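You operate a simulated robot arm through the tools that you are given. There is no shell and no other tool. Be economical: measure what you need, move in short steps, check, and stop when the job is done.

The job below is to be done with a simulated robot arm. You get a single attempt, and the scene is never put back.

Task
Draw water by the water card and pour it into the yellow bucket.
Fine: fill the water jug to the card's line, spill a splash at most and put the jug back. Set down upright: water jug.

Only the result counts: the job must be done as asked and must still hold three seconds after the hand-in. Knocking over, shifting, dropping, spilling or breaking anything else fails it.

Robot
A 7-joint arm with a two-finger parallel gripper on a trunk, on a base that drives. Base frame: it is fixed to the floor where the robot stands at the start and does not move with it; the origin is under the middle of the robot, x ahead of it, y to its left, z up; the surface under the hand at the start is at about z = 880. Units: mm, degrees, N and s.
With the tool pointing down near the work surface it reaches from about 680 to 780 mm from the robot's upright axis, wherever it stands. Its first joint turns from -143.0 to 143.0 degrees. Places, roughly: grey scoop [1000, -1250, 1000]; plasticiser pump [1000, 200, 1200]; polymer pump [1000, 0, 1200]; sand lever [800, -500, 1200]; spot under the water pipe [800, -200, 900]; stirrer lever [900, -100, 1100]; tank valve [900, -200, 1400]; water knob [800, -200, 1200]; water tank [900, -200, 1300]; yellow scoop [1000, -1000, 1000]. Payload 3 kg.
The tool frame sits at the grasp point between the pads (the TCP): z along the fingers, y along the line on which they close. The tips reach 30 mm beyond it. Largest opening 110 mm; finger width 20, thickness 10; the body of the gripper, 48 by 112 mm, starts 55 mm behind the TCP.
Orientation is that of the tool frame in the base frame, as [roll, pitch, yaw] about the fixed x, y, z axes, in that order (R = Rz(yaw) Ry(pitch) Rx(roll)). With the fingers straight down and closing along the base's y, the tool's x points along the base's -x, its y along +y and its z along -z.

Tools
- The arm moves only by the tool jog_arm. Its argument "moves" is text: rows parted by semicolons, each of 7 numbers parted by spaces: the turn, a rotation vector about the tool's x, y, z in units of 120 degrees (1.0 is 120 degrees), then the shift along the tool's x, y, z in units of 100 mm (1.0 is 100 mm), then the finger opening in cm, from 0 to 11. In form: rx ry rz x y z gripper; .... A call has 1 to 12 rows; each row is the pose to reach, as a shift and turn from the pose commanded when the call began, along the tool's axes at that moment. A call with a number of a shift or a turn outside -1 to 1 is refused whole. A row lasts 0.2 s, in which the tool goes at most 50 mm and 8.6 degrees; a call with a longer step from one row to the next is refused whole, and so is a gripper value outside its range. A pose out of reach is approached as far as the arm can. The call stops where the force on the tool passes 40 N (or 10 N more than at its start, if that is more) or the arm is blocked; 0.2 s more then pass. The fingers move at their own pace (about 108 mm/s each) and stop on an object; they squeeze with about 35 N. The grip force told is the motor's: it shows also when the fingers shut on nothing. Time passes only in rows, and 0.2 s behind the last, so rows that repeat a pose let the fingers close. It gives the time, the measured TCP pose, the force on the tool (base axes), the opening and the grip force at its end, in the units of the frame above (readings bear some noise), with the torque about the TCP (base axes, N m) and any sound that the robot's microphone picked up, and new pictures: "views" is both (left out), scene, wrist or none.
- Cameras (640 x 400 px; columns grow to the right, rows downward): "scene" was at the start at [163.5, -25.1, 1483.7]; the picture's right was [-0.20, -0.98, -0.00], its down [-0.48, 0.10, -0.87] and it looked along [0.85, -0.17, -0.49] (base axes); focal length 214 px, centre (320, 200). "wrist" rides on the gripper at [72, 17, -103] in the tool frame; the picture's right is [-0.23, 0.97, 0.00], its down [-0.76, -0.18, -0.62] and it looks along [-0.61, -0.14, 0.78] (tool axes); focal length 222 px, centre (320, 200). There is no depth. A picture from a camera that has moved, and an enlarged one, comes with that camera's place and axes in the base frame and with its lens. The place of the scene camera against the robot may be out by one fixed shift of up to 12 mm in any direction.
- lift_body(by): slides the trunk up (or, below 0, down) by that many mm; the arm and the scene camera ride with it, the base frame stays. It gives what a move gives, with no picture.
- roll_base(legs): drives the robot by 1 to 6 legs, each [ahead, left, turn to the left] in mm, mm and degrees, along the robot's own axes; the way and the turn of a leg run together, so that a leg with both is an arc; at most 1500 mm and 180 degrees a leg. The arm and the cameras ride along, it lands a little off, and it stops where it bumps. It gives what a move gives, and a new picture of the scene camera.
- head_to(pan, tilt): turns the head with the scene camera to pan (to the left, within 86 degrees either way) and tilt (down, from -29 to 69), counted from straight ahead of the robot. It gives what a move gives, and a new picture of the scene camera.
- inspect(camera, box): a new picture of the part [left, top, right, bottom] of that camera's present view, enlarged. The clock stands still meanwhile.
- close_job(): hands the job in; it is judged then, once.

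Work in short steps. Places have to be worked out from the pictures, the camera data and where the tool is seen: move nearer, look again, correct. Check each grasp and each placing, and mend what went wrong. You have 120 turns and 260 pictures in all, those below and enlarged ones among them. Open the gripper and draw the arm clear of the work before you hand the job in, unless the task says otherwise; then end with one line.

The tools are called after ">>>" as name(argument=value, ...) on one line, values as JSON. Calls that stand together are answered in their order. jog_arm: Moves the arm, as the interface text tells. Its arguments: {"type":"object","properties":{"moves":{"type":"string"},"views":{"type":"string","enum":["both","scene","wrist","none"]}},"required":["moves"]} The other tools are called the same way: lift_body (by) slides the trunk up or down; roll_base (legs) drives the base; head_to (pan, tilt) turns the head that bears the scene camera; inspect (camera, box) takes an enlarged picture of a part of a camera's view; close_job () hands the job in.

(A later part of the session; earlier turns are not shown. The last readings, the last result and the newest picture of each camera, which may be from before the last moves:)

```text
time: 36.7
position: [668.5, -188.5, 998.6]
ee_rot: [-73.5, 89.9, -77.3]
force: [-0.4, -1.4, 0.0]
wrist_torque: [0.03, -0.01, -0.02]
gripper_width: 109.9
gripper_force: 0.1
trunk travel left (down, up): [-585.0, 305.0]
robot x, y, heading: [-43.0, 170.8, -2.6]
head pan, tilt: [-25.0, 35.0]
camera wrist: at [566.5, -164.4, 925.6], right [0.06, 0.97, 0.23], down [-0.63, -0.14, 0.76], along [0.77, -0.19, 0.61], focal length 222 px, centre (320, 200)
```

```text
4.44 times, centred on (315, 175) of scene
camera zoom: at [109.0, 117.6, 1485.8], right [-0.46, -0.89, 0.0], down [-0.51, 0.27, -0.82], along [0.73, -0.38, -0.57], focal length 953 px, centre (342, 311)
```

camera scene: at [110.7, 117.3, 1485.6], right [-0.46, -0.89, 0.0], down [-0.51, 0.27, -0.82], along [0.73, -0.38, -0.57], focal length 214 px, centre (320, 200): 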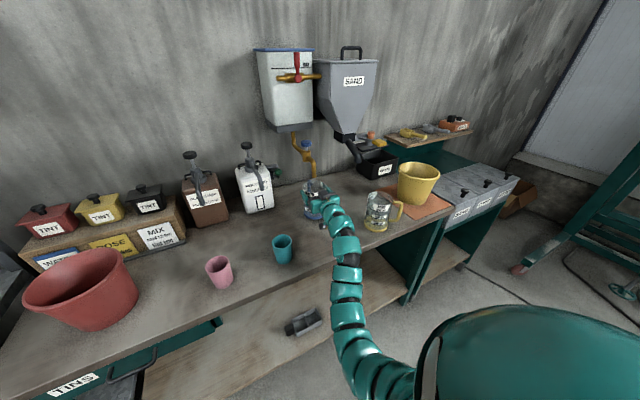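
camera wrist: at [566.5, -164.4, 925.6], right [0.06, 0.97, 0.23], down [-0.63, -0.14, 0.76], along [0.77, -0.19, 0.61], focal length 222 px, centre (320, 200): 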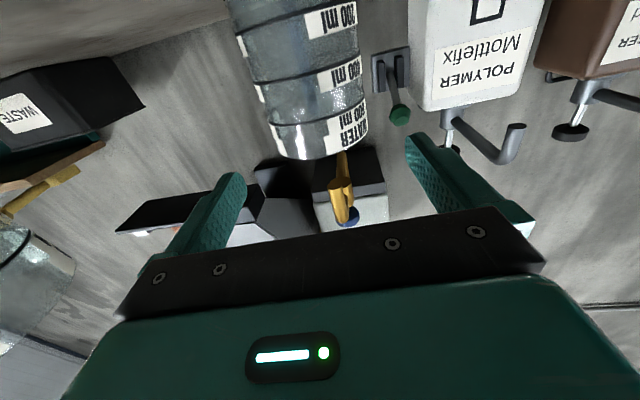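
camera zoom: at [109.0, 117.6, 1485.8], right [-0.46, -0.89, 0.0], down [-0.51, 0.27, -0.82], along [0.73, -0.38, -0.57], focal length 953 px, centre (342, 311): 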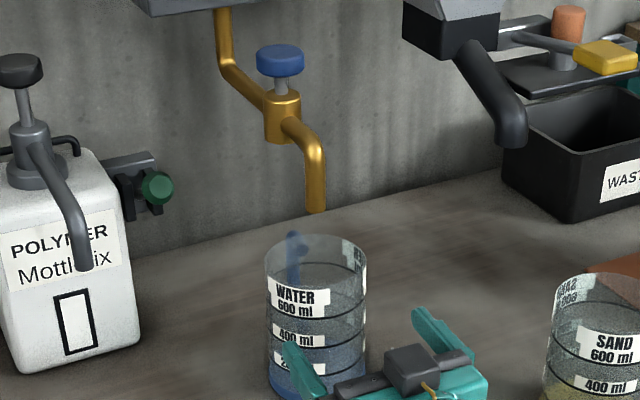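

Looks centred from this side. I raise the hand for an unobstructed view of the outlet and knob.

>>> lift_body(by=100)

>>> inspect(camera="wrist", box=[240, 0, 440, 230])

>>> inspect(camera="scene", box=[280, 150, 360, 260])

```text
time: 38.0
position: [669.4, -189.0, 1098.3]
ee_rot: [114.0, 89.9, 110.4]
force: [-0.7, -0.3, 0.0]
wrist_torque: [0.0, 0.02, 0.01]
gripper_width: 110.2
gripper_force: 0.0
trunk travel left (down, up): [-685.0, 205.0]
robot x, y, heading: [-44.1, 163.5, -2.5]
head pan, tilt: [-25.0, 35.0]
```

```text
1.74 times, centred on (340, 115) of wrist
camera zoom: at [567.0, -164.6, 1025.5], right [0.06, 0.97, 0.23], down [-0.63, -0.14, 0.76], along [0.77, -0.19, 0.61], focal length 386 px, centre (285, 348)
```

zoom: 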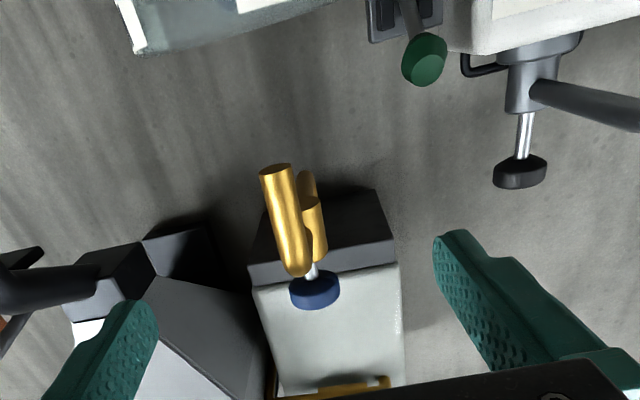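

```text
3.64 times, centred on (320, 205) of scene
camera zoom: at [109.5, 117.4, 1585.7], right [-0.46, -0.89, 0.0], down [-0.51, 0.27, -0.82], along [0.73, -0.38, -0.57], focal length 780 px, centre (320, 182)
```

zoom: 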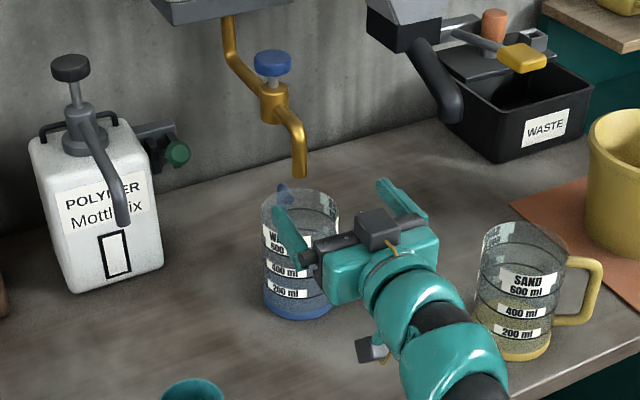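

Outlet at about (770, -194, 1074), over the jug. Knob disc is at (842, -195, 1188), ~41 mm across, vertical axis. I raise and tilt the hand 45° down so that I can grip it from above-front.

>>> lift_body(by=120)

>>> jog_arm(moves="0 0.07 0 0 0 0 11;0 0.14 0 0 0 0 10;0 0.21 0 0 0 0 9;0 0.28 0 0 0 0 8;0 0.35 0 0 0 0 8;0 0.375 0 0 0 0 8;0 0.375 0 0 0 0 8", views="both")

```text
time: 39.5
position: [668.6, -188.9, 1217.4]
ee_rot: [-66.8, 90.0, -70.4]
force: [-0.6, -0.6, 1.0]
wrist_torque: [-0.03, 0.01, -0.01]
gripper_width: 109.9
gripper_force: 0.0
trunk travel left (down, up): [-805.0, 85.0]
robot x, y, heading: [-42.3, 169.7, -2.5]
head pan, tilt: [-25.0, 35.0]
```

```text
time: 41.1
position: [668.6, -188.1, 1217.5]
ee_rot: [180.0, 45.0, 176.4]
force: [0.0, -0.7, -0.6]
wrist_torque: [0.0, 0.0, 0.02]
gripper_width: 80.1
gripper_force: 0.1
trunk travel left (down, up): [-805.0, 85.0]
robot x, y, heading: [-43.1, 170.1, -2.6]
head pan, tilt: [-25.0, 35.0]
camera scene: at [109.6, 117.6, 1705.8], right [-0.46, -0.89, 0.0], down [-0.51, 0.26, -0.82], along [0.73, -0.38, -0.57], focal length 214 px, centre (320, 200)
camera wrist: at [546.6, -162.8, 1240.2], right [0.22, 0.96, 0.16], down [0.09, -0.18, 0.98], along [0.97, -0.2, -0.12], focal length 222 px, centre (320, 200)
```

scene: 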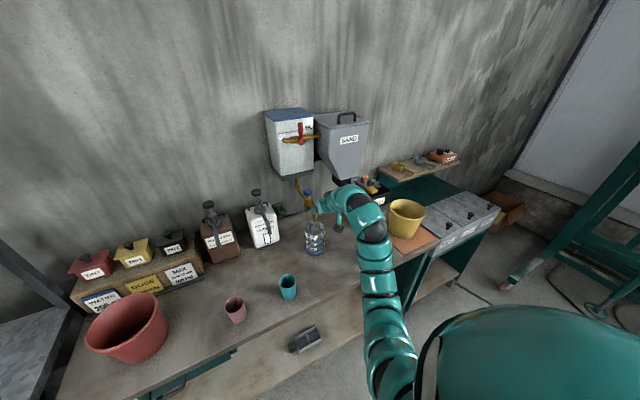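
wrist: 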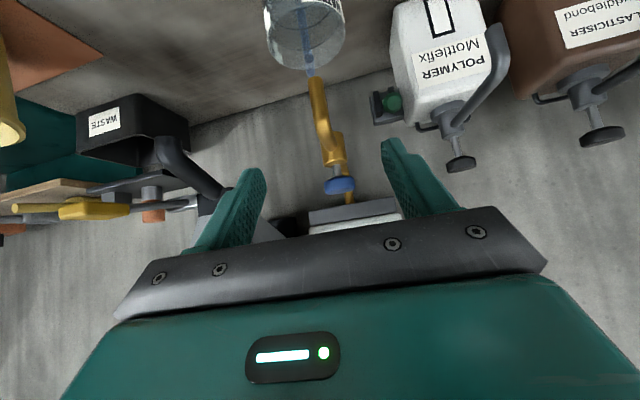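

Knob estimate confirmed by this view: (842, -193, 1189). I drive a bit closer and to the right, to have reach.

>>> roll_base(legs=[[60, -100, 2.5]])

```text
time: 42.3
position: [743.5, -258.1, 1216.6]
ee_rot: [-180.0, 45.0, 178.7]
force: [0.9, -0.4, -1.0]
wrist_torque: [0.0, 0.01, 0.03]
gripper_width: 79.9
gripper_force: 0.1
trunk travel left (down, up): [-805.0, 85.0]
robot x, y, heading: [14.3, 69.1, 0.1]
head pan, tilt: [-25.0, 35.0]
camera scene: at [171.0, 23.2, 1705.6], right [-0.42, -0.91, 0.0], down [-0.52, 0.24, -0.82], along [0.74, -0.35, -0.57], focal length 214 px, centre (320, 200)
```

scene: 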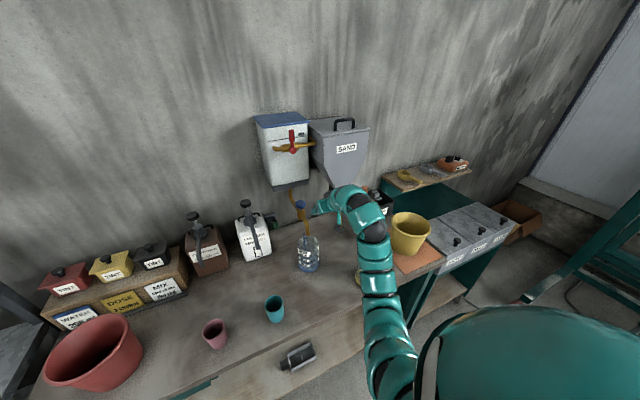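

I move sideways in line with the knob and down to its level, staying in front of it.

>>> jog_arm(moves="0 0 0 0 0.3 0.1 8;0 0 0 0.03 0.6 0.2 8;0 0 0 0.057 0.63 0.34 8;0 0 0 0.057 0.63 0.34 8", views="wrist")

>>> inspect(camera="scene", box=[260, 160, 380, 280])

```text
time: 43.3
position: [763.1, -192.8, 1190.3]
ee_rot: [-179.9, 45.0, 178.8]
force: [-1.3, -0.2, 0.1]
wrist_torque: [0.02, -0.01, 0.01]
gripper_width: 80.2
gripper_force: 0.0
trunk travel left (down, up): [-805.0, 85.0]
robot x, y, heading: [15.7, 71.3, -0.2]
head pan, tilt: [-25.0, 35.0]
camera wrist: at [639.6, -173.5, 1211.6], right [0.18, 0.97, 0.16], down [0.09, -0.18, 0.98], along [0.98, -0.16, -0.12], focal length 222 px, centre (320, 200)
```

wrist: 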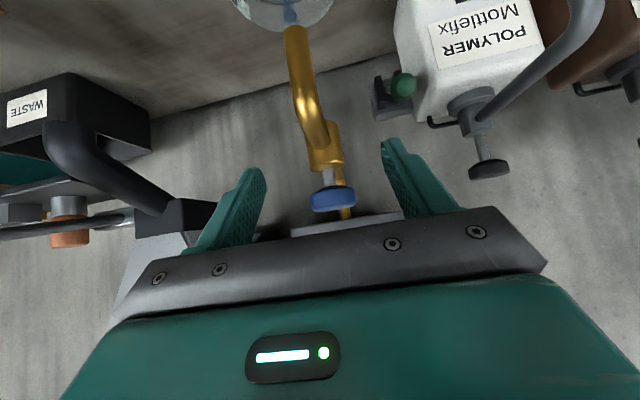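

```text
3.33 times, centred on (320, 220) of scene
camera zoom: at [169.7, 24.8, 1705.8], right [-0.42, -0.91, 0.0], down [-0.52, 0.24, -0.82], along [0.74, -0.35, -0.57], focal length 715 px, centre (320, 133)
```

zoom: 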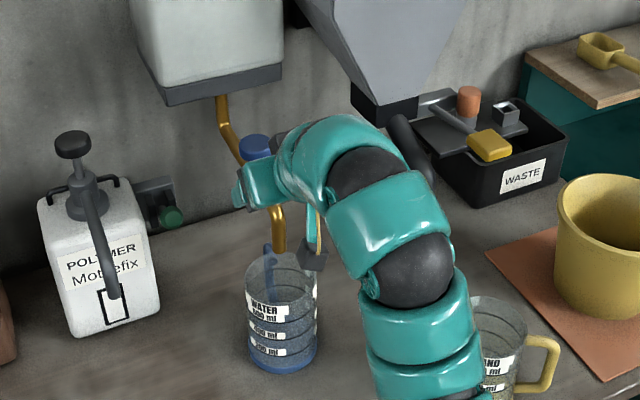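

Knob at (842, -194, 1188), straight ahead. I advance 79 mm level and close on it.

>>> jog_arm(moves="0 0 0 -0.2 0 0.2 8;0 0 0 -0.4 0 0.4 8;0 0 0 -0.54 0 0.57 8;0 0 0 -0.54 0 0.57 6;0 0 0 -0.54 0 0.57 4.5;0 0 0 -0.54 0 0.57 3.5;0 0 0 -0.54 0 0.57 3.5", views="both")

```text
time: 44.9
position: [841.3, -196.2, 1187.9]
ee_rot: [180.0, 45.0, 178.8]
force: [0.1, -2.0, 0.5]
wrist_torque: [-0.19, 0.05, 0.09]
gripper_width: 40.5
gripper_force: 44.9
trunk travel left (down, up): [-805.0, 85.0]
robot x, y, heading: [13.7, 67.6, -0.1]
head pan, tilt: [-25.0, 35.0]
camera scene: at [169.9, 24.5, 1705.8], right [-0.42, -0.91, 0.0], down [-0.52, 0.24, -0.82], along [0.74, -0.35, -0.57], focal length 214 px, centre (320, 200)
camera wrist: at [717.6, -175.8, 1210.0], right [0.18, 0.97, 0.16], down [0.09, -0.18, 0.98], along [0.98, -0.16, -0.12], focal length 222 px, centre (320, 200)
```

scene: 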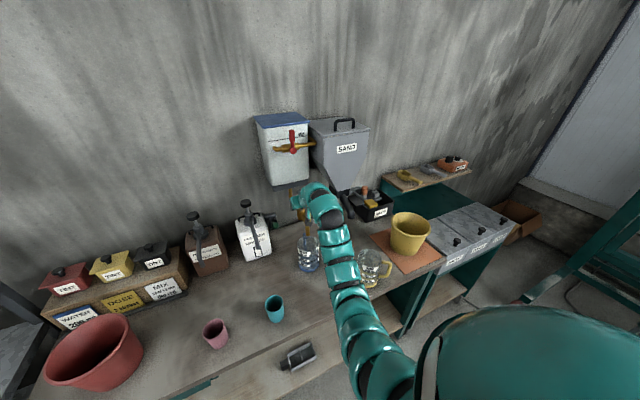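
wrist: 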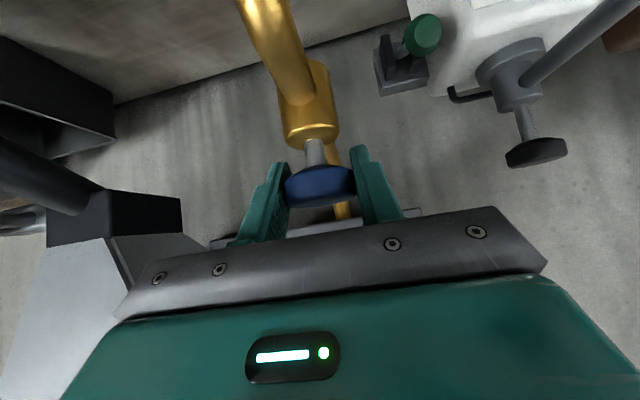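

Knob is held. I turn it counter-clockwise (seen from above) by 15° and look and listen for water.

>>> jog_arm(moves="-0.045 0 -0.045 0 0 0 3.5;-0.088 0 -0.088 0 0 0 3.5", views="none")

>>> inspect(camera="scene", box=[270, 190, 350, 280])

```text
time: 45.5
position: [841.9, -196.1, 1187.6]
ee_rot: [-179.9, 45.0, -166.3]
force: [1.0, -3.5, 0.0]
wrist_torque: [0.5, -0.04, -0.7]
gripper_width: 40.7
gripper_force: 45.3
trunk travel left (down, up): [-805.0, 85.0]
robot x, y, heading: [14.2, 68.8, -0.2]
head pan, tilt: [-25.0, 35.0]
```

```text
4.44 times, centred on (310, 235) of scene
camera zoom: at [170.1, 24.1, 1705.8], right [-0.42, -0.91, 0.0], down [-0.52, 0.24, -0.82], along [0.74, -0.35, -0.57], focal length 953 px, centre (364, 44)
```

zoom: 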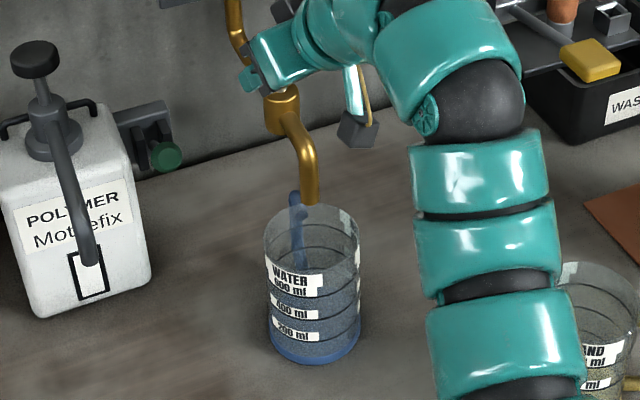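

No water yet, torque 0.7 N m about z. I turn a further 17°.

>>> jog_arm(moves="-0.05 0 -0.05 0 0 0 3.5;-0.1 0 -0.1 0 0 0 3.5", views="wrist")

>>> inspect(camera="scene", box=[270, 190, 350, 280])

```text
time: 46.1
position: [841.7, -197.9, 1187.4]
ee_rot: [-179.9, 45.1, -149.3]
force: [2.1, -4.2, 0.7]
wrist_torque: [0.14, 0.45, -1.14]
gripper_width: 40.7
gripper_force: 45.1
trunk travel left (down, up): [-805.0, 85.0]
robot x, y, heading: [16.5, 72.6, -0.1]
head pan, tilt: [-25.0, 35.0]
camera wrist: at [726.9, -246.0, 1210.0], right [-0.36, 0.92, 0.16], down [0.17, -0.1, 0.98], along [0.92, 0.38, -0.12], focal length 222 px, centre (320, 200)
```

wrist: 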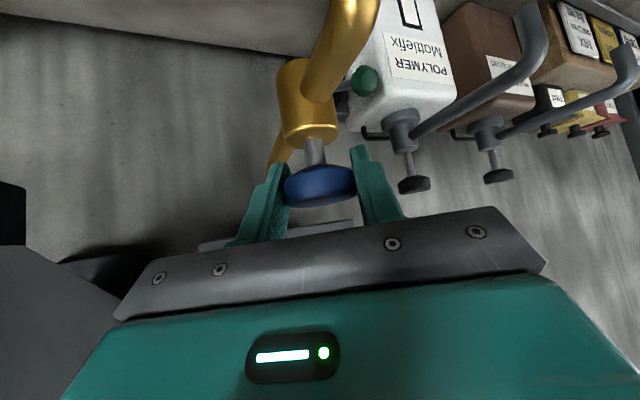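

```text
4.44 times, centred on (310, 235) of scene
camera zoom: at [170.4, 23.5, 1705.7], right [-0.42, -0.91, 0.0], down [-0.52, 0.24, -0.82], along [0.74, -0.35, -0.57], focal length 953 px, centre (364, 44)
```

zoom: 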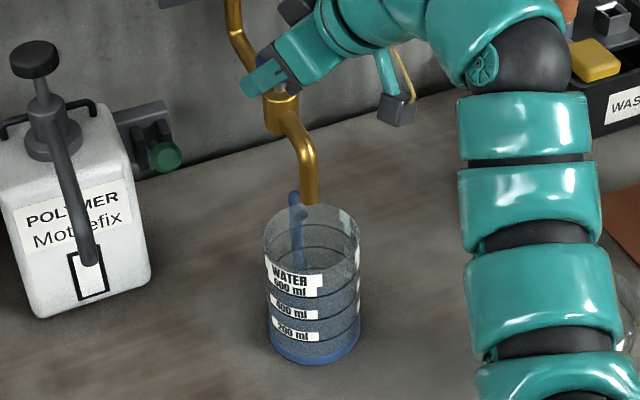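

Torque grows to 1.1 N m without water; perhaps a stop. I turn back and read the torque to tell.

>>> jog_arm(moves="0.05 0 0.05 0 0 0 3.5;0.1 0 0.1 0 0 0 3.5", views="none")

>>> jog_arm(moves="0.05 0 0.05 0 0 0 3.5;0.088 0 0.088 0 0 0 3.5", views="scene")

```text
time: 46.7
position: [844.4, -196.0, 1187.7]
ee_rot: [180.0, 45.0, -166.3]
force: [3.3, -2.0, 0.3]
wrist_torque: [-0.55, 0.14, 0.66]
gripper_width: 40.6
gripper_force: 45.1
trunk travel left (down, up): [-805.0, 85.0]
robot x, y, heading: [13.9, 71.3, -0.0]
head pan, tilt: [-25.0, 35.0]
```

```text
time: 47.3
position: [842.2, -195.0, 1188.3]
ee_rot: [179.9, 45.0, 178.7]
force: [2.0, -2.6, 1.5]
wrist_torque: [-0.28, 0.14, 0.99]
gripper_width: 40.1
gripper_force: 45.2
trunk travel left (down, up): [-805.0, 85.0]
robot x, y, heading: [13.4, 74.9, -0.0]
head pan, tilt: [-25.0, 35.0]
camera scene: at [170.0, 24.4, 1705.8], right [-0.42, -0.91, 0.0], down [-0.52, 0.24, -0.82], along [0.74, -0.35, -0.57], focal length 214 px, centre (320, 200)
```

scene: 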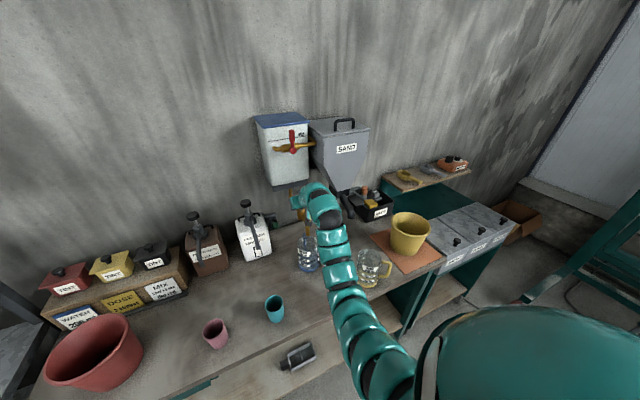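

Still ambiguous. I try clockwise by 30°.

>>> jog_arm(moves="0.05 0 0.05 0 0 0 3.5;0.1 0 0.1 0 0 0 3.5;0.15 0 0.15 0 0 0 3.5;0.18 0 0.18 0 0 0 3.5", views="wrist")

>>> inspect(camera="scene", box=[270, 190, 350, 280])

```text
time: 48.3
position: [843.7, -193.6, 1188.2]
ee_rot: [-180.0, 45.0, 148.3]
force: [0.2, 4.8, -0.4]
wrist_torque: [0.05, 0.23, 0.87]
gripper_width: 40.8
gripper_force: 45.0
trunk travel left (down, up): [-805.0, 85.0]
robot x, y, heading: [14.9, 67.6, -0.2]
head pan, tilt: [-25.0, 35.0]
camera wrist: at [746.2, -114.5, 1210.1], right [0.65, 0.74, 0.16], down [-0.01, -0.2, 0.98], along [0.76, -0.64, -0.12], focal length 222 px, centre (320, 200)
```

wrist: 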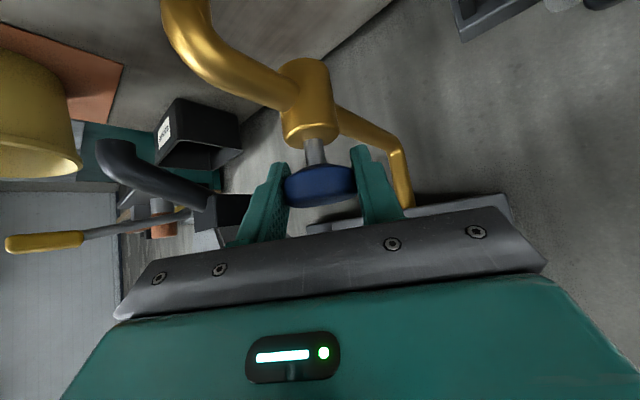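

```text
4.44 times, centred on (310, 235) of scene
camera zoom: at [169.9, 25.8, 1705.8], right [-0.42, -0.91, 0.0], down [-0.52, 0.24, -0.82], along [0.74, -0.35, -0.57], focal length 953 px, centre (364, 44)
```

zoom: 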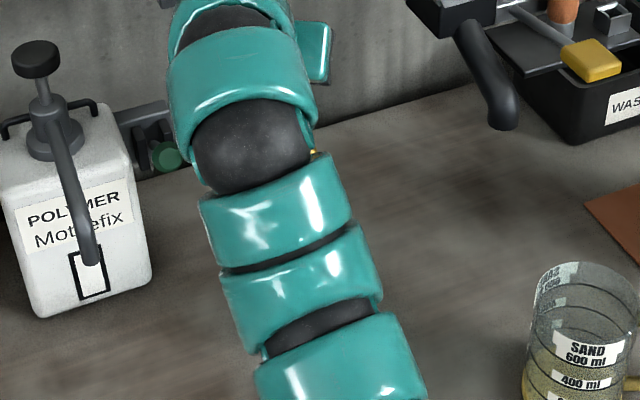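

I enlarge the knob for marks that would show whether it truly turns.

>>> inspect(camera="wrist", box=[260, 120, 400, 230])

>>> jog_arm(moves="-0.05 0 -0.05 0 0 0 3.5;-0.1 0 -0.1 0 0 0 3.5;-0.15 0 -0.15 0 0 0 3.5;-0.18 0 -0.18 0 0 0 3.5;-0.23 0 -0.23 0 0 0 3.5", views="wrist")

>>> inspect(camera="wrist", box=[260, 120, 400, 230])

>>> inspect(camera="scene", box=[245, 100, 325, 190])

```text
3.64 times, centred on (330, 175) of wrist
camera zoom: at [746.2, -114.5, 1210.1], right [0.65, 0.74, 0.16], down [-0.01, -0.2, 0.98], along [0.76, -0.64, -0.12], focal length 808 px, centre (284, 291)
```

zoom: 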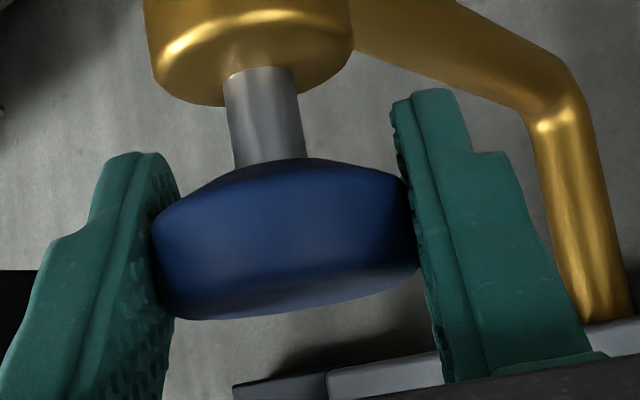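

```text
time: 49.5
position: [843.5, -196.5, 1188.5]
ee_rot: [179.9, 45.1, -172.6]
force: [3.5, 2.5, 0.0]
wrist_torque: [1.06, 0.04, -0.56]
gripper_width: 40.4
gripper_force: 45.1
trunk travel left (down, up): [-805.0, 85.0]
robot x, y, heading: [15.0, 72.0, -0.3]
head pan, tilt: [-25.0, 35.0]
camera wrist: at [717.6, -195.0, 1210.3], right [0.03, 0.99, 0.16], down [0.12, -0.16, 0.98], along [0.99, -0.01, -0.12], focal length 222 px, centre (320, 200)
```

wrist: 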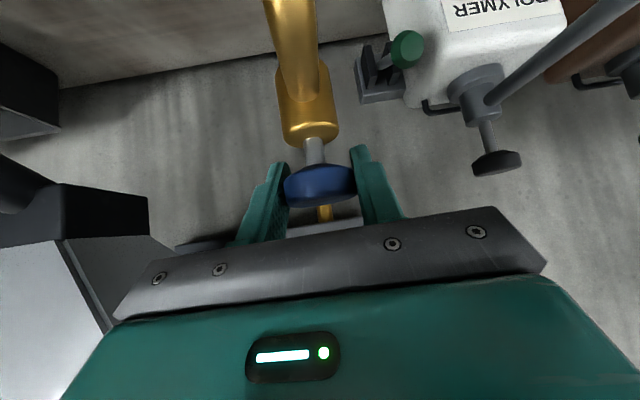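

```text
3.64 times, centred on (330, 175) of wrist
camera zoom: at [717.6, -195.0, 1210.3], right [0.03, 0.99, 0.16], down [0.12, -0.16, 0.98], along [0.99, -0.01, -0.12], focal length 808 px, centre (284, 291)
```

zoom: 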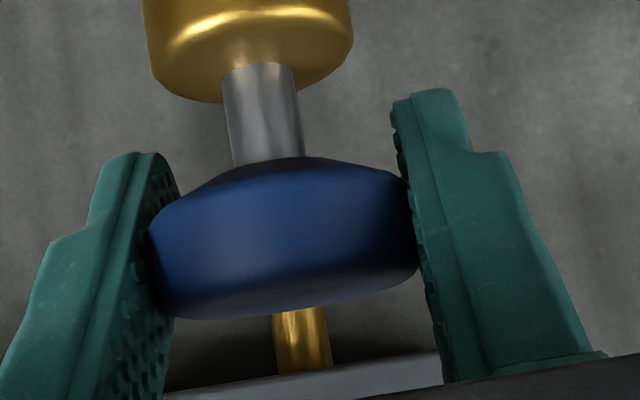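

```text
4.44 times, centred on (285, 145) of scene
camera zoom: at [170.4, 24.9, 1705.7], right [-0.42, -0.91, 0.0], down [-0.52, 0.24, -0.82], along [0.74, -0.35, -0.57], focal length 953 px, centre (476, 444)
```

zoom: 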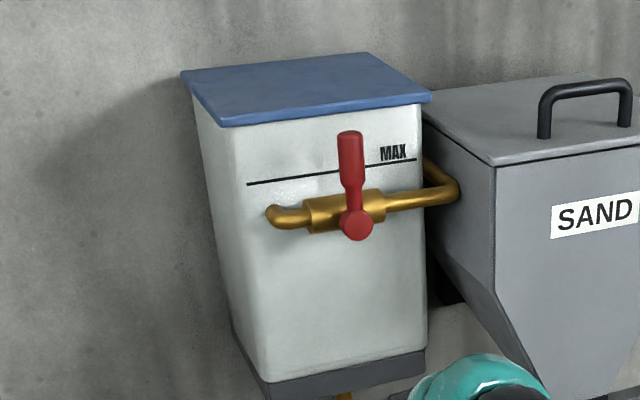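

The disc sits on a bare stem, so it may be a push/pull tap rather than a turning one. I press it down 10 mm while holding it.

>>> jog_arm(moves="0 0 0 0.035 0 0.035 3.5;0 0 0 0.07 0 0.07 3.5", views="wrist")

>>> inspect(camera="scene", box=[270, 190, 350, 280])

```text
time: 50.1
position: [843.5, -196.2, 1179.0]
ee_rot: [-179.8, 45.1, -172.5]
force: [4.6, 1.7, 3.6]
wrist_torque: [0.35, -0.12, 0.17]
gripper_width: 40.5
gripper_force: 45.3
trunk travel left (down, up): [-805.0, 85.0]
robot x, y, heading: [16.9, 67.2, 0.2]
head pan, tilt: [-25.0, 35.0]
camera wrist: at [717.6, -194.7, 1200.6], right [0.04, 0.99, 0.16], down [0.12, -0.16, 0.98], along [0.99, -0.02, -0.12], focal length 222 px, centre (320, 200)
```

wrist: 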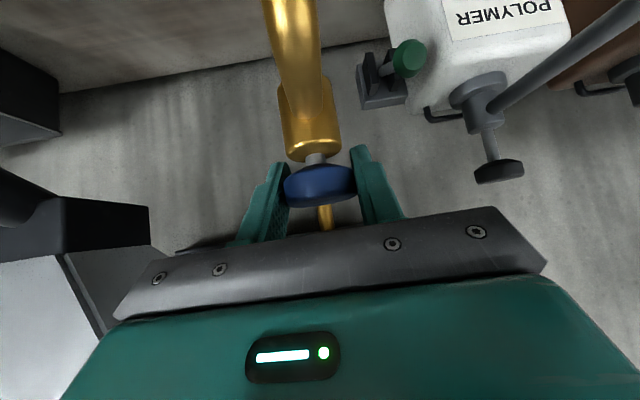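

```text
4.44 times, centred on (310, 235) of scene
camera zoom: at [170.4, 25.2, 1705.8], right [-0.42, -0.91, 0.0], down [-0.52, 0.24, -0.82], along [0.74, -0.35, -0.57], focal length 953 px, centre (364, 44)
```

zoom: 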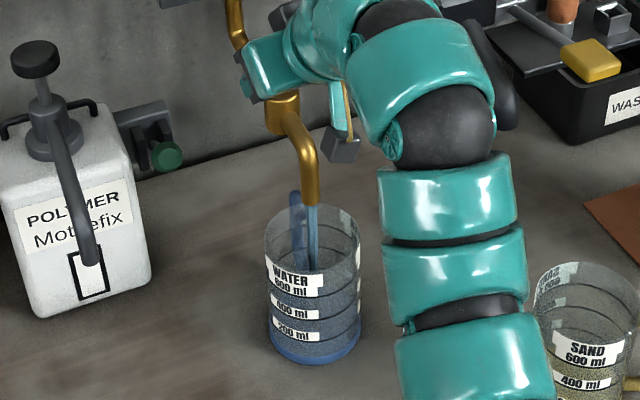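

Pressing the knob down opens it: water streams into the jug. I zoom on the jug's level.

>>> inspect(camera="scene", box=[290, 230, 325, 275])

>>> jog_arm(moves="0 0 0 0 0 0 3.5;0 0 0 0 0 0 3.5;0 0 0 0 0 0 3.5", views="none")

>>> inspect(camera="scene", box=[290, 230, 325, 275])

```text
8.89 times, centred on (308, 252) of scene
camera zoom: at [170.4, 25.2, 1705.8], right [-0.42, -0.91, 0.0], down [-0.52, 0.24, -0.82], along [0.74, -0.35, -0.57], focal length 1906 px, centre (431, -267)
```

zoom: 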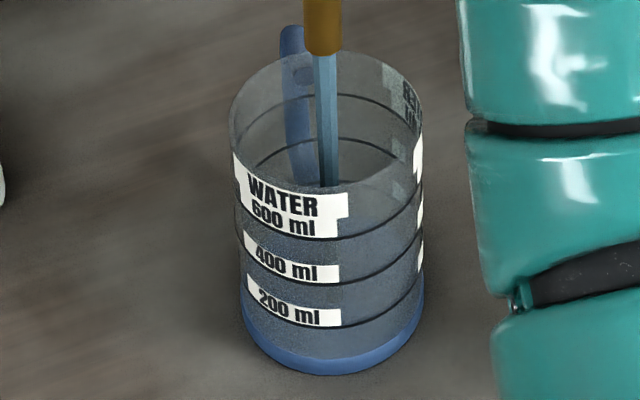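

```text
time: 50.9
position: [842.7, -196.2, 1178.6]
ee_rot: [-180.0, 45.0, -172.7]
force: [6.5, 1.6, 2.5]
wrist_torque: [0.47, -0.27, -0.24]
gripper_width: 40.6
gripper_force: 45.3
trunk travel left (down, up): [-805.0, 85.0]
robot x, y, heading: [14.7, 68.8, -0.3]
head pan, tilt: [-25.0, 35.0]
```

```text
8.89 times, centred on (308, 252) of scene
camera zoom: at [170.5, 25.2, 1705.7], right [-0.42, -0.91, 0.0], down [-0.52, 0.24, -0.82], along [0.74, -0.35, -0.57], focal length 1906 px, centre (431, -267)
```

zoom: 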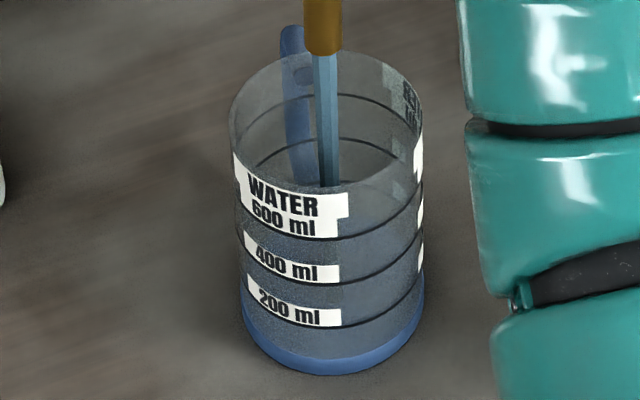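

The level can't be seen yet; I let it run 1 s more and compare.

>>> jog_arm(moves="0 0 0 0 0 0 3.5;0 0 0 0 0 0 3.5;0 0 0 0 0 0 3.5;0 0 0 0 0 0 3.5", views="none")

>>> inspect(camera="scene", box=[290, 230, 325, 275])

```text
time: 51.9
position: [842.4, -194.6, 1177.7]
ee_rot: [-180.0, 45.0, -172.7]
force: [5.3, 0.4, 3.8]
wrist_torque: [0.41, 0.12, -0.17]
gripper_width: 40.7
gripper_force: 44.8
trunk travel left (down, up): [-805.0, 85.0]
robot x, y, heading: [16.1, 70.4, -0.2]
head pan, tilt: [-25.0, 35.0]
```

```text
8.89 times, centred on (308, 252) of scene
camera zoom: at [170.5, 25.1, 1705.7], right [-0.42, -0.91, 0.0], down [-0.52, 0.24, -0.82], along [0.74, -0.35, -0.57], focal length 1906 px, centre (431, -267)
```

zoom: 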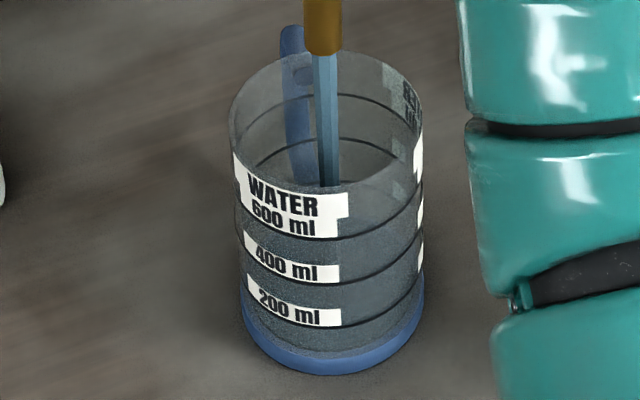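

The inside darkens. I zoom tighter to find the surface edge.

>>> inspect(camera="scene", box=[300, 250, 318, 272])

```text
16.00 times, centred on (309, 261) of scene
camera zoom: at [170.5, 25.1, 1705.7], right [-0.42, -0.91, 0.0], down [-0.52, 0.24, -0.82], along [0.74, -0.35, -0.57], focal length 3432 px, centre (496, -776)
```

zoom: 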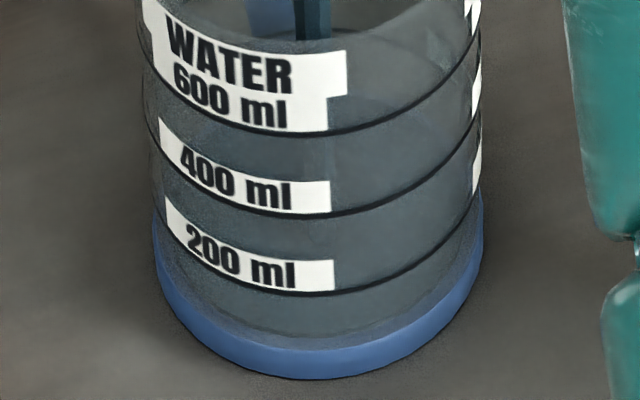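

A faint front edge shows at about a third of the way to the 200 line. I let it run 1.8 s more.

>>> jog_arm(moves="0 0 0 0 0 0 3.5;0 0 0 0 0 0 3.5;0 0 0 0 0 0 3.5;0 0 0 0 0 0 3.5;0 0 0 0 0 0 3.5;0 0 0 0 0 0 3.5;0 0 0 0 0 0 3.5;0 0 0 0 0 0 3.5", views="none")

>>> inspect(camera="scene", box=[300, 250, 318, 272])

```text
time: 53.7
position: [843.2, -196.2, 1177.8]
ee_rot: [-180.0, 44.9, -172.7]
force: [5.7, 2.1, 3.4]
wrist_torque: [0.46, 0.13, -0.19]
gripper_width: 40.7
gripper_force: 44.9
trunk travel left (down, up): [-805.0, 85.0]
robot x, y, heading: [19.0, 71.2, -0.1]
head pan, tilt: [-25.0, 35.0]
```

```text
16.00 times, centred on (309, 261) of scene
camera zoom: at [170.4, 25.1, 1705.7], right [-0.42, -0.91, 0.0], down [-0.52, 0.24, -0.82], along [0.74, -0.35, -0.57], focal length 3432 px, centre (496, -776)
```

zoom: 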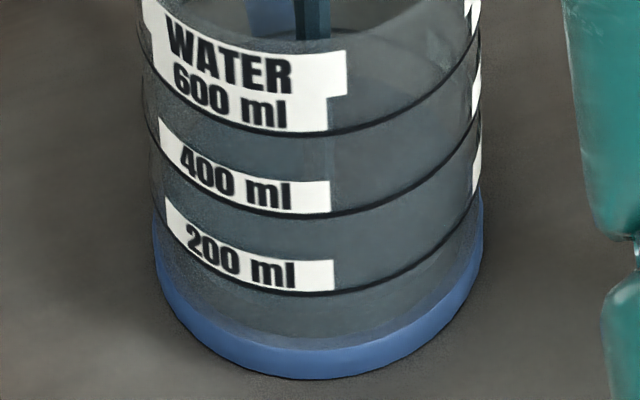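

The surface is hard to see during flow. I pull the knob up to stop the flow and measure with the jug at rest.

>>> jog_arm(moves="0 0 0 -0.035 0 -0.035 3.5;0 0 0 -0.075 0 -0.075 3.5", views="wrist")

>>> inspect(camera="scene", box=[290, 230, 325, 275])

>>> inspect(camera="scene", box=[300, 250, 318, 272])

```text
time: 54.3
position: [843.0, -195.5, 1188.8]
ee_rot: [180.0, 44.9, -172.7]
force: [2.1, 3.9, -2.2]
wrist_torque: [0.45, -0.47, -0.25]
gripper_width: 40.5
gripper_force: 45.3
trunk travel left (down, up): [-805.0, 85.0]
robot x, y, heading: [14.4, 71.8, -0.3]
head pan, tilt: [-25.0, 35.0]
camera wrist: at [717.6, -194.8, 1210.9], right [0.04, 0.99, 0.16], down [0.12, -0.16, 0.98], along [0.99, -0.02, -0.13], focal length 222 px, centre (320, 200)
```

wrist: 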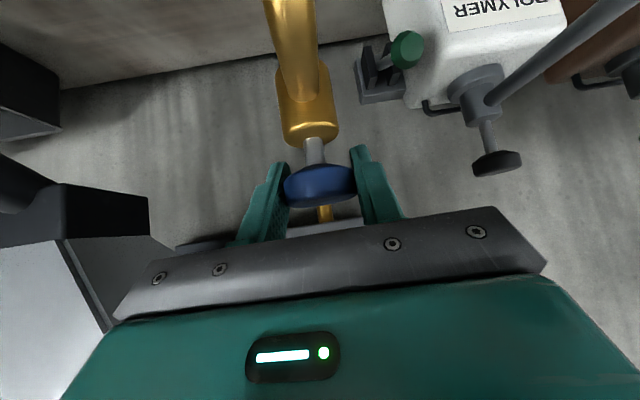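

```text
8.89 times, centred on (308, 252) of scene
camera zoom: at [170.6, 25.3, 1705.6], right [-0.42, -0.91, 0.0], down [-0.52, 0.24, -0.82], along [0.74, -0.35, -0.57], focal length 1906 px, centre (431, -267)
```

zoom: 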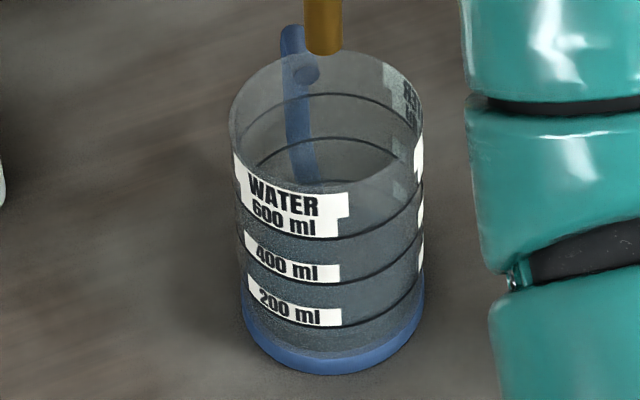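

```text
16.00 times, centred on (309, 261) of scene
camera zoom: at [170.6, 25.3, 1705.6], right [-0.42, -0.91, 0.0], down [-0.52, 0.24, -0.82], along [0.74, -0.35, -0.57], focal length 3432 px, centre (496, -776)
```

zoom: 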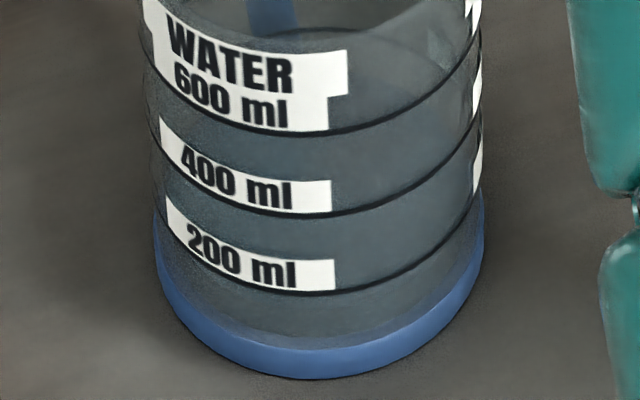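

Flow has stopped. I release the knob, back out, and go down to view the jug's level from the side with the wrist camera.

>>> jog_arm(moves="0 0 0 0 0 0 6;0 0 0 0 0 0 8;0 0 0 0 0 0 8;0 0 0 0.2 0 -0.2 8;0 0 0 0.4 0 -0.4 8;0 0 0 0.6 0 -0.6 8;0 0 0 0.8 0 -0.8 8;0 0 0 0.92 0 -0.92 8", views="none")

>>> roll_base(legs=[[-100, 0, 0]])

>>> lift_body(by=-220)

>>> jog_arm(moves="0 0 0 0 0 0 8", views="wrist")

```text
time: 56.1
position: [713.0, -211.3, 1186.3]
ee_rot: [-179.8, 45.0, -172.7]
force: [-0.8, 0.2, 0.3]
wrist_torque: [-0.01, 0.01, -0.03]
gripper_width: 80.1
gripper_force: 0.2
trunk travel left (down, up): [-805.0, 85.0]
robot x, y, heading: [13.5, 66.2, -0.1]
head pan, tilt: [-25.0, 35.0]
```

```text
time: 57.3
position: [610.6, -211.1, 1186.2]
ee_rot: [180.0, 45.1, -172.6]
force: [-0.3, 0.5, 0.1]
wrist_torque: [0.02, -0.03, 0.02]
gripper_width: 79.9
gripper_force: 0.0
trunk travel left (down, up): [-805.0, 85.0]
robot x, y, heading: [-91.0, 67.9, -0.1]
head pan, tilt: [-25.0, 35.0]
camera scene: at [65.4, 24.9, 1706.0], right [-0.42, -0.91, 0.0], down [-0.52, 0.24, -0.82], along [0.74, -0.35, -0.57], focal length 214 px, centre (320, 200)
```

scene: 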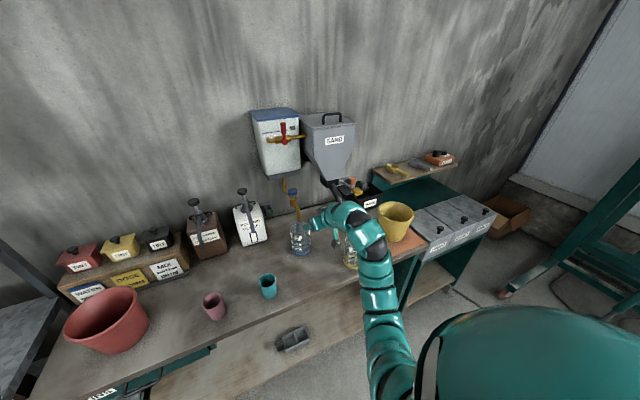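

```text
time: 59.6
position: [610.5, -211.0, 966.8]
ee_rot: [-179.9, 45.0, -172.6]
force: [-0.3, -0.9, -0.3]
wrist_torque: [0.02, 0.02, 0.03]
gripper_width: 80.0
gripper_force: 0.1
trunk travel left (down, up): [-585.0, 305.0]
robot x, y, heading: [-88.7, 71.1, -0.0]
head pan, tilt: [-25.0, 35.0]
```

```text
time: 60.0
position: [611.2, -211.9, 967.4]
ee_rot: [180.0, 45.0, -172.7]
force: [0.1, -0.4, 0.4]
wrist_torque: [0.01, -0.01, -0.03]
gripper_width: 79.9
gripper_force: 0.1
trunk travel left (down, up): [-585.0, 305.0]
robot x, y, heading: [-86.1, 71.3, -0.1]
head pan, tilt: [-25.0, 35.0]
camera wrist: at [485.8, -210.4, 988.9], right [0.04, 0.99, 0.16], down [0.12, -0.16, 0.98], along [0.99, -0.02, -0.12], focal length 222 px, centre (320, 200)
```

wrist: 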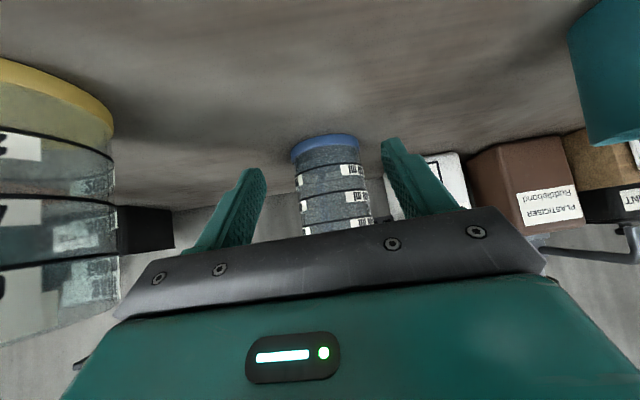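

>>> inspect(camera="wrist", box=[285, 125, 385, 240])

>>> inspect(camera="wrist", box=[295, 130, 365, 190])

>>> inspect(camera="scene", box=[270, 100, 400, 230])

```text
3.48 times, centred on (335, 182) of wrist
camera zoom: at [485.8, -210.4, 988.9], right [0.04, 0.99, 0.16], down [0.12, -0.16, 0.98], along [0.99, -0.02, -0.12], focal length 773 px, centre (268, 261)
```

zoom: 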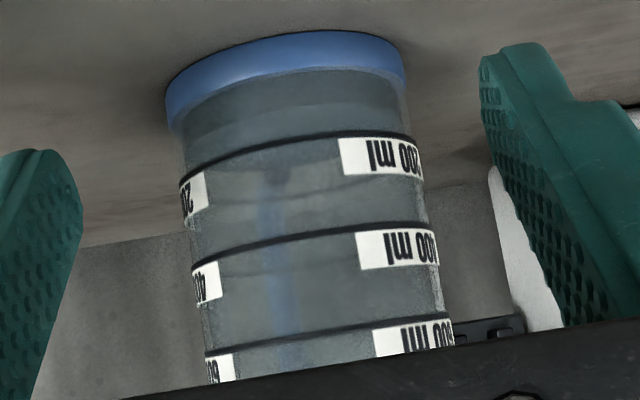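

```text
6.67 times, centred on (330, 160) of wrist
camera zoom: at [485.8, -210.4, 988.9], right [0.04, 0.99, 0.16], down [0.12, -0.16, 0.98], along [0.99, -0.02, -0.12], focal length 1481 px, centre (253, 467)
```

zoom: 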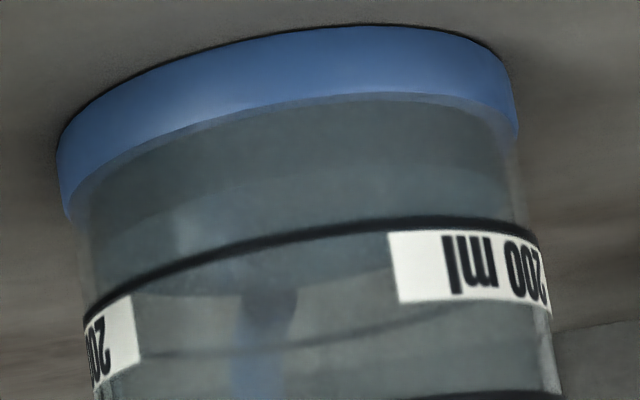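

```text
3.08 times, centred on (335, 165) of scene
camera zoom: at [67.2, 25.0, 1485.8], right [-0.42, -0.91, 0.0], down [-0.52, 0.24, -0.82], along [0.74, -0.35, -0.57], focal length 660 px, centre (274, 308)
```

zoom: 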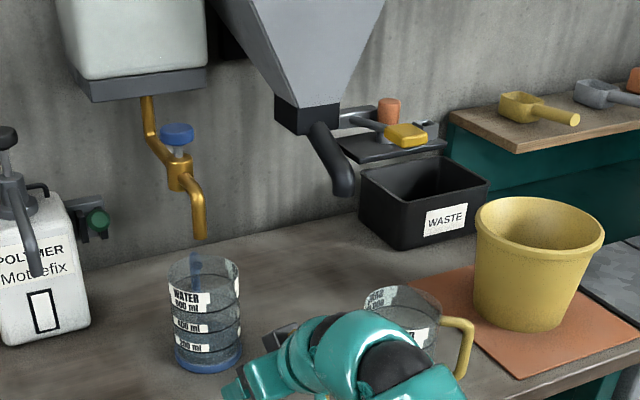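

Against the ring spacing (184 px per 200 ml in the last zoom), the surface seems ~52 px under the 200 ring: about 145 ml in ~4.2 s. I zoom once more to confirm the edges.

>>> inspect(camera="wrist", box=[305, 143, 340, 180])

```text
10.81 times, centred on (322, 162) of wrist
camera zoom: at [485.8, -210.4, 988.9], right [0.04, 0.99, 0.16], down [0.12, -0.16, 0.98], along [0.99, -0.02, -0.12], focal length 2401 px, centre (293, 616)
```

zoom: 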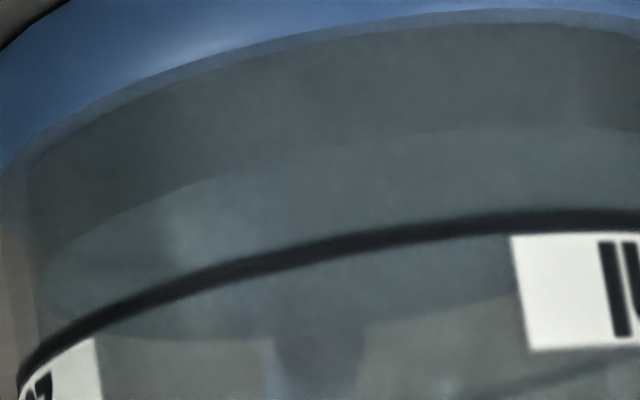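

Clear now: surface is ~66 ml below the 200 ring, i.e. ~134 ml in 4.2 s (32 ml/s). I return to the knob for a 2.0 s top-up.

>>> lift_body(by=220)

>>> roll_base(legs=[[100, 0, 0]])

>>> jog_arm(moves="0 0 0 0 0 0 8", views="wrist")

```text
time: 62.4
position: [610.8, -212.2, 1186.9]
ee_rot: [-179.9, 45.0, -172.6]
force: [0.3, -0.5, 0.0]
wrist_torque: [0.0, 0.04, 0.0]
gripper_width: 79.9
gripper_force: 0.1
trunk travel left (down, up): [-805.0, 85.0]
robot x, y, heading: [-91.2, 71.2, 0.2]
head pan, tilt: [-25.0, 35.0]
```

```text
time: 63.5
position: [711.1, -211.9, 1186.1]
ee_rot: [-180.0, 45.1, -172.8]
force: [0.5, 0.3, -0.3]
wrist_torque: [0.02, 0.01, -0.01]
gripper_width: 80.3
gripper_force: 0.1
trunk travel left (down, up): [-805.0, 85.0]
robot x, y, heading: [13.8, 69.1, -0.4]
head pan, tilt: [-25.0, 35.0]
camera scene: at [168.1, 24.9, 1705.6], right [-0.42, -0.91, 0.0], down [-0.52, 0.24, -0.82], along [0.74, -0.35, -0.57], focal length 214 px, centre (320, 200)
```

scene: 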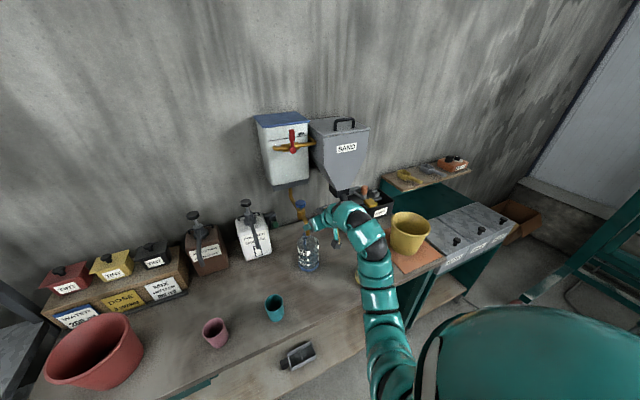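

```text
time: 63.9
position: [711.2, -211.4, 1187.1]
ee_rot: [-179.9, 45.0, -172.8]
force: [-0.3, -0.7, -0.1]
wrist_torque: [0.02, -0.01, -0.03]
gripper_width: 80.2
gripper_force: 0.2
trunk travel left (down, up): [-805.0, 85.0]
robot x, y, heading: [10.4, 65.3, -0.2]
head pan, tilt: [-25.0, 35.0]
camera wrist: at [585.1, -210.9, 1208.9], right [0.04, 0.99, 0.16], down [0.12, -0.16, 0.98], along [0.99, -0.02, -0.12], focal length 222 px, centre (320, 200)
```

wrist: 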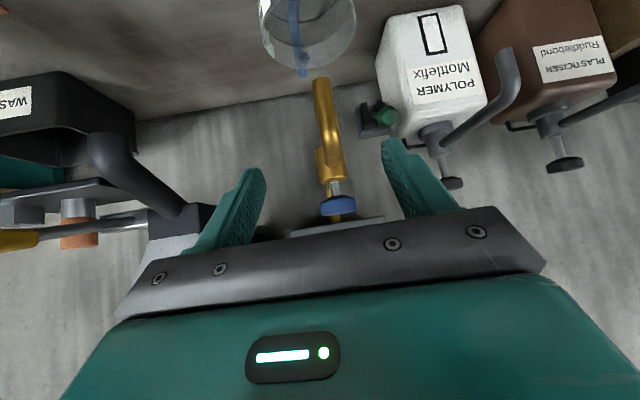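

Straight advance of 132 mm onto the knob, then close.

>>> jog_arm(moves="0 0 0 -0.3 0 0.3 8;0 0 0 -0.6 0 0.6 8;0 0 0 -0.85 0 0.83 8;0 0 0 -0.945 0 0.927 8;0 0 0 -0.945 0 0.927 6;0 0 0 -0.945 0 0.927 4.5;0 0 0 -0.945 0 0.927 3.5;0 0 0 -0.945 0 0.927 3.5", views="wrist")

```text
time: 65.7
position: [840.9, -195.6, 1190.2]
ee_rot: [179.9, 45.0, -172.8]
force: [3.4, -3.0, 1.3]
wrist_torque: [0.37, -0.16, -0.32]
gripper_width: 40.8
gripper_force: 45.3
trunk travel left (down, up): [-805.0, 85.0]
robot x, y, heading: [10.9, 66.5, 0.0]
head pan, tilt: [-25.0, 35.0]
camera wrist: at [716.0, -194.8, 1210.4], right [0.04, 0.99, 0.16], down [0.12, -0.16, 0.98], along [0.99, -0.02, -0.12], focal length 222 px, centre (320, 200)
```

wrist: 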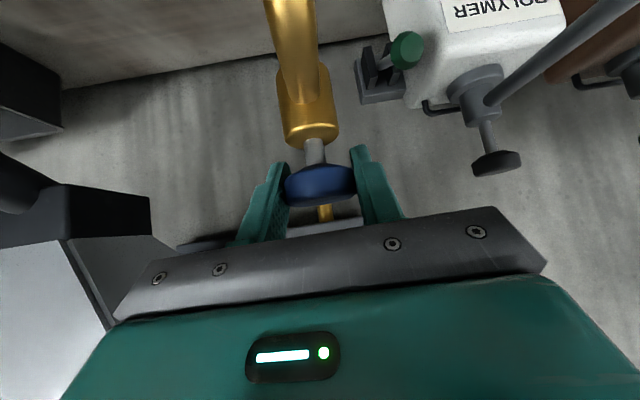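

Same hold as before. One call: press, hold, and lift after 2.0 s.

>>> jog_arm(moves="0 0 0 0.035 0 0.035 3.5;0 0 0 0.07 0 0.07 3.5;0 0 0 0.07 0 0.07 3.5;0 0 0 0.07 0 0.07 3.5;0 0 0 0.07 0 0.07 3.5;0 0 0 0.07 0 0.07 3.5;0 0 0 0.07 0 0.07 3.5;0 0 0 0.07 0 0.07 3.5;0 0 0 0.07 0 0.07 3.5;0 0 0 0.07 0 0.07 3.5;0 0 0 0.035 0 0.035 3.5;0 0 0 -0.005 0 -0.005 3.5", views="none")

>>> inspect(camera="scene", box=[290, 230, 325, 275])

```text
time: 68.3
position: [841.6, -196.2, 1187.8]
ee_rot: [179.9, 45.1, -172.7]
force: [0.7, -6.8, 0.0]
wrist_torque: [0.21, -0.12, -0.02]
gripper_width: 40.6
gripper_force: 45.5
trunk travel left (down, up): [-805.0, 85.0]
robot x, y, heading: [14.0, 70.9, -0.2]
head pan, tilt: [-25.0, 35.0]
```

```text
8.89 times, centred on (308, 252) of scene
camera zoom: at [166.5, 23.5, 1705.7], right [-0.42, -0.91, 0.0], down [-0.52, 0.24, -0.82], along [0.74, -0.35, -0.57], focal length 1906 px, centre (431, -267)
```

zoom: 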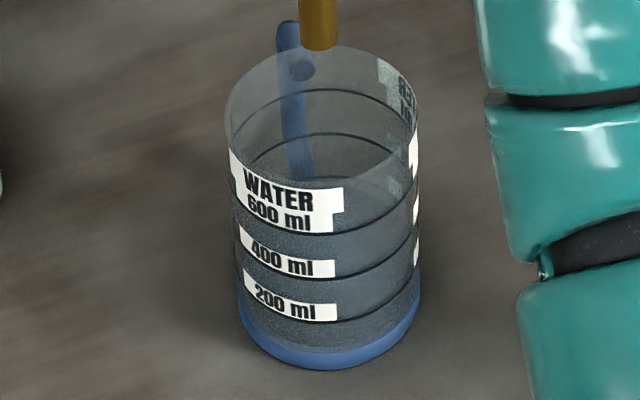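

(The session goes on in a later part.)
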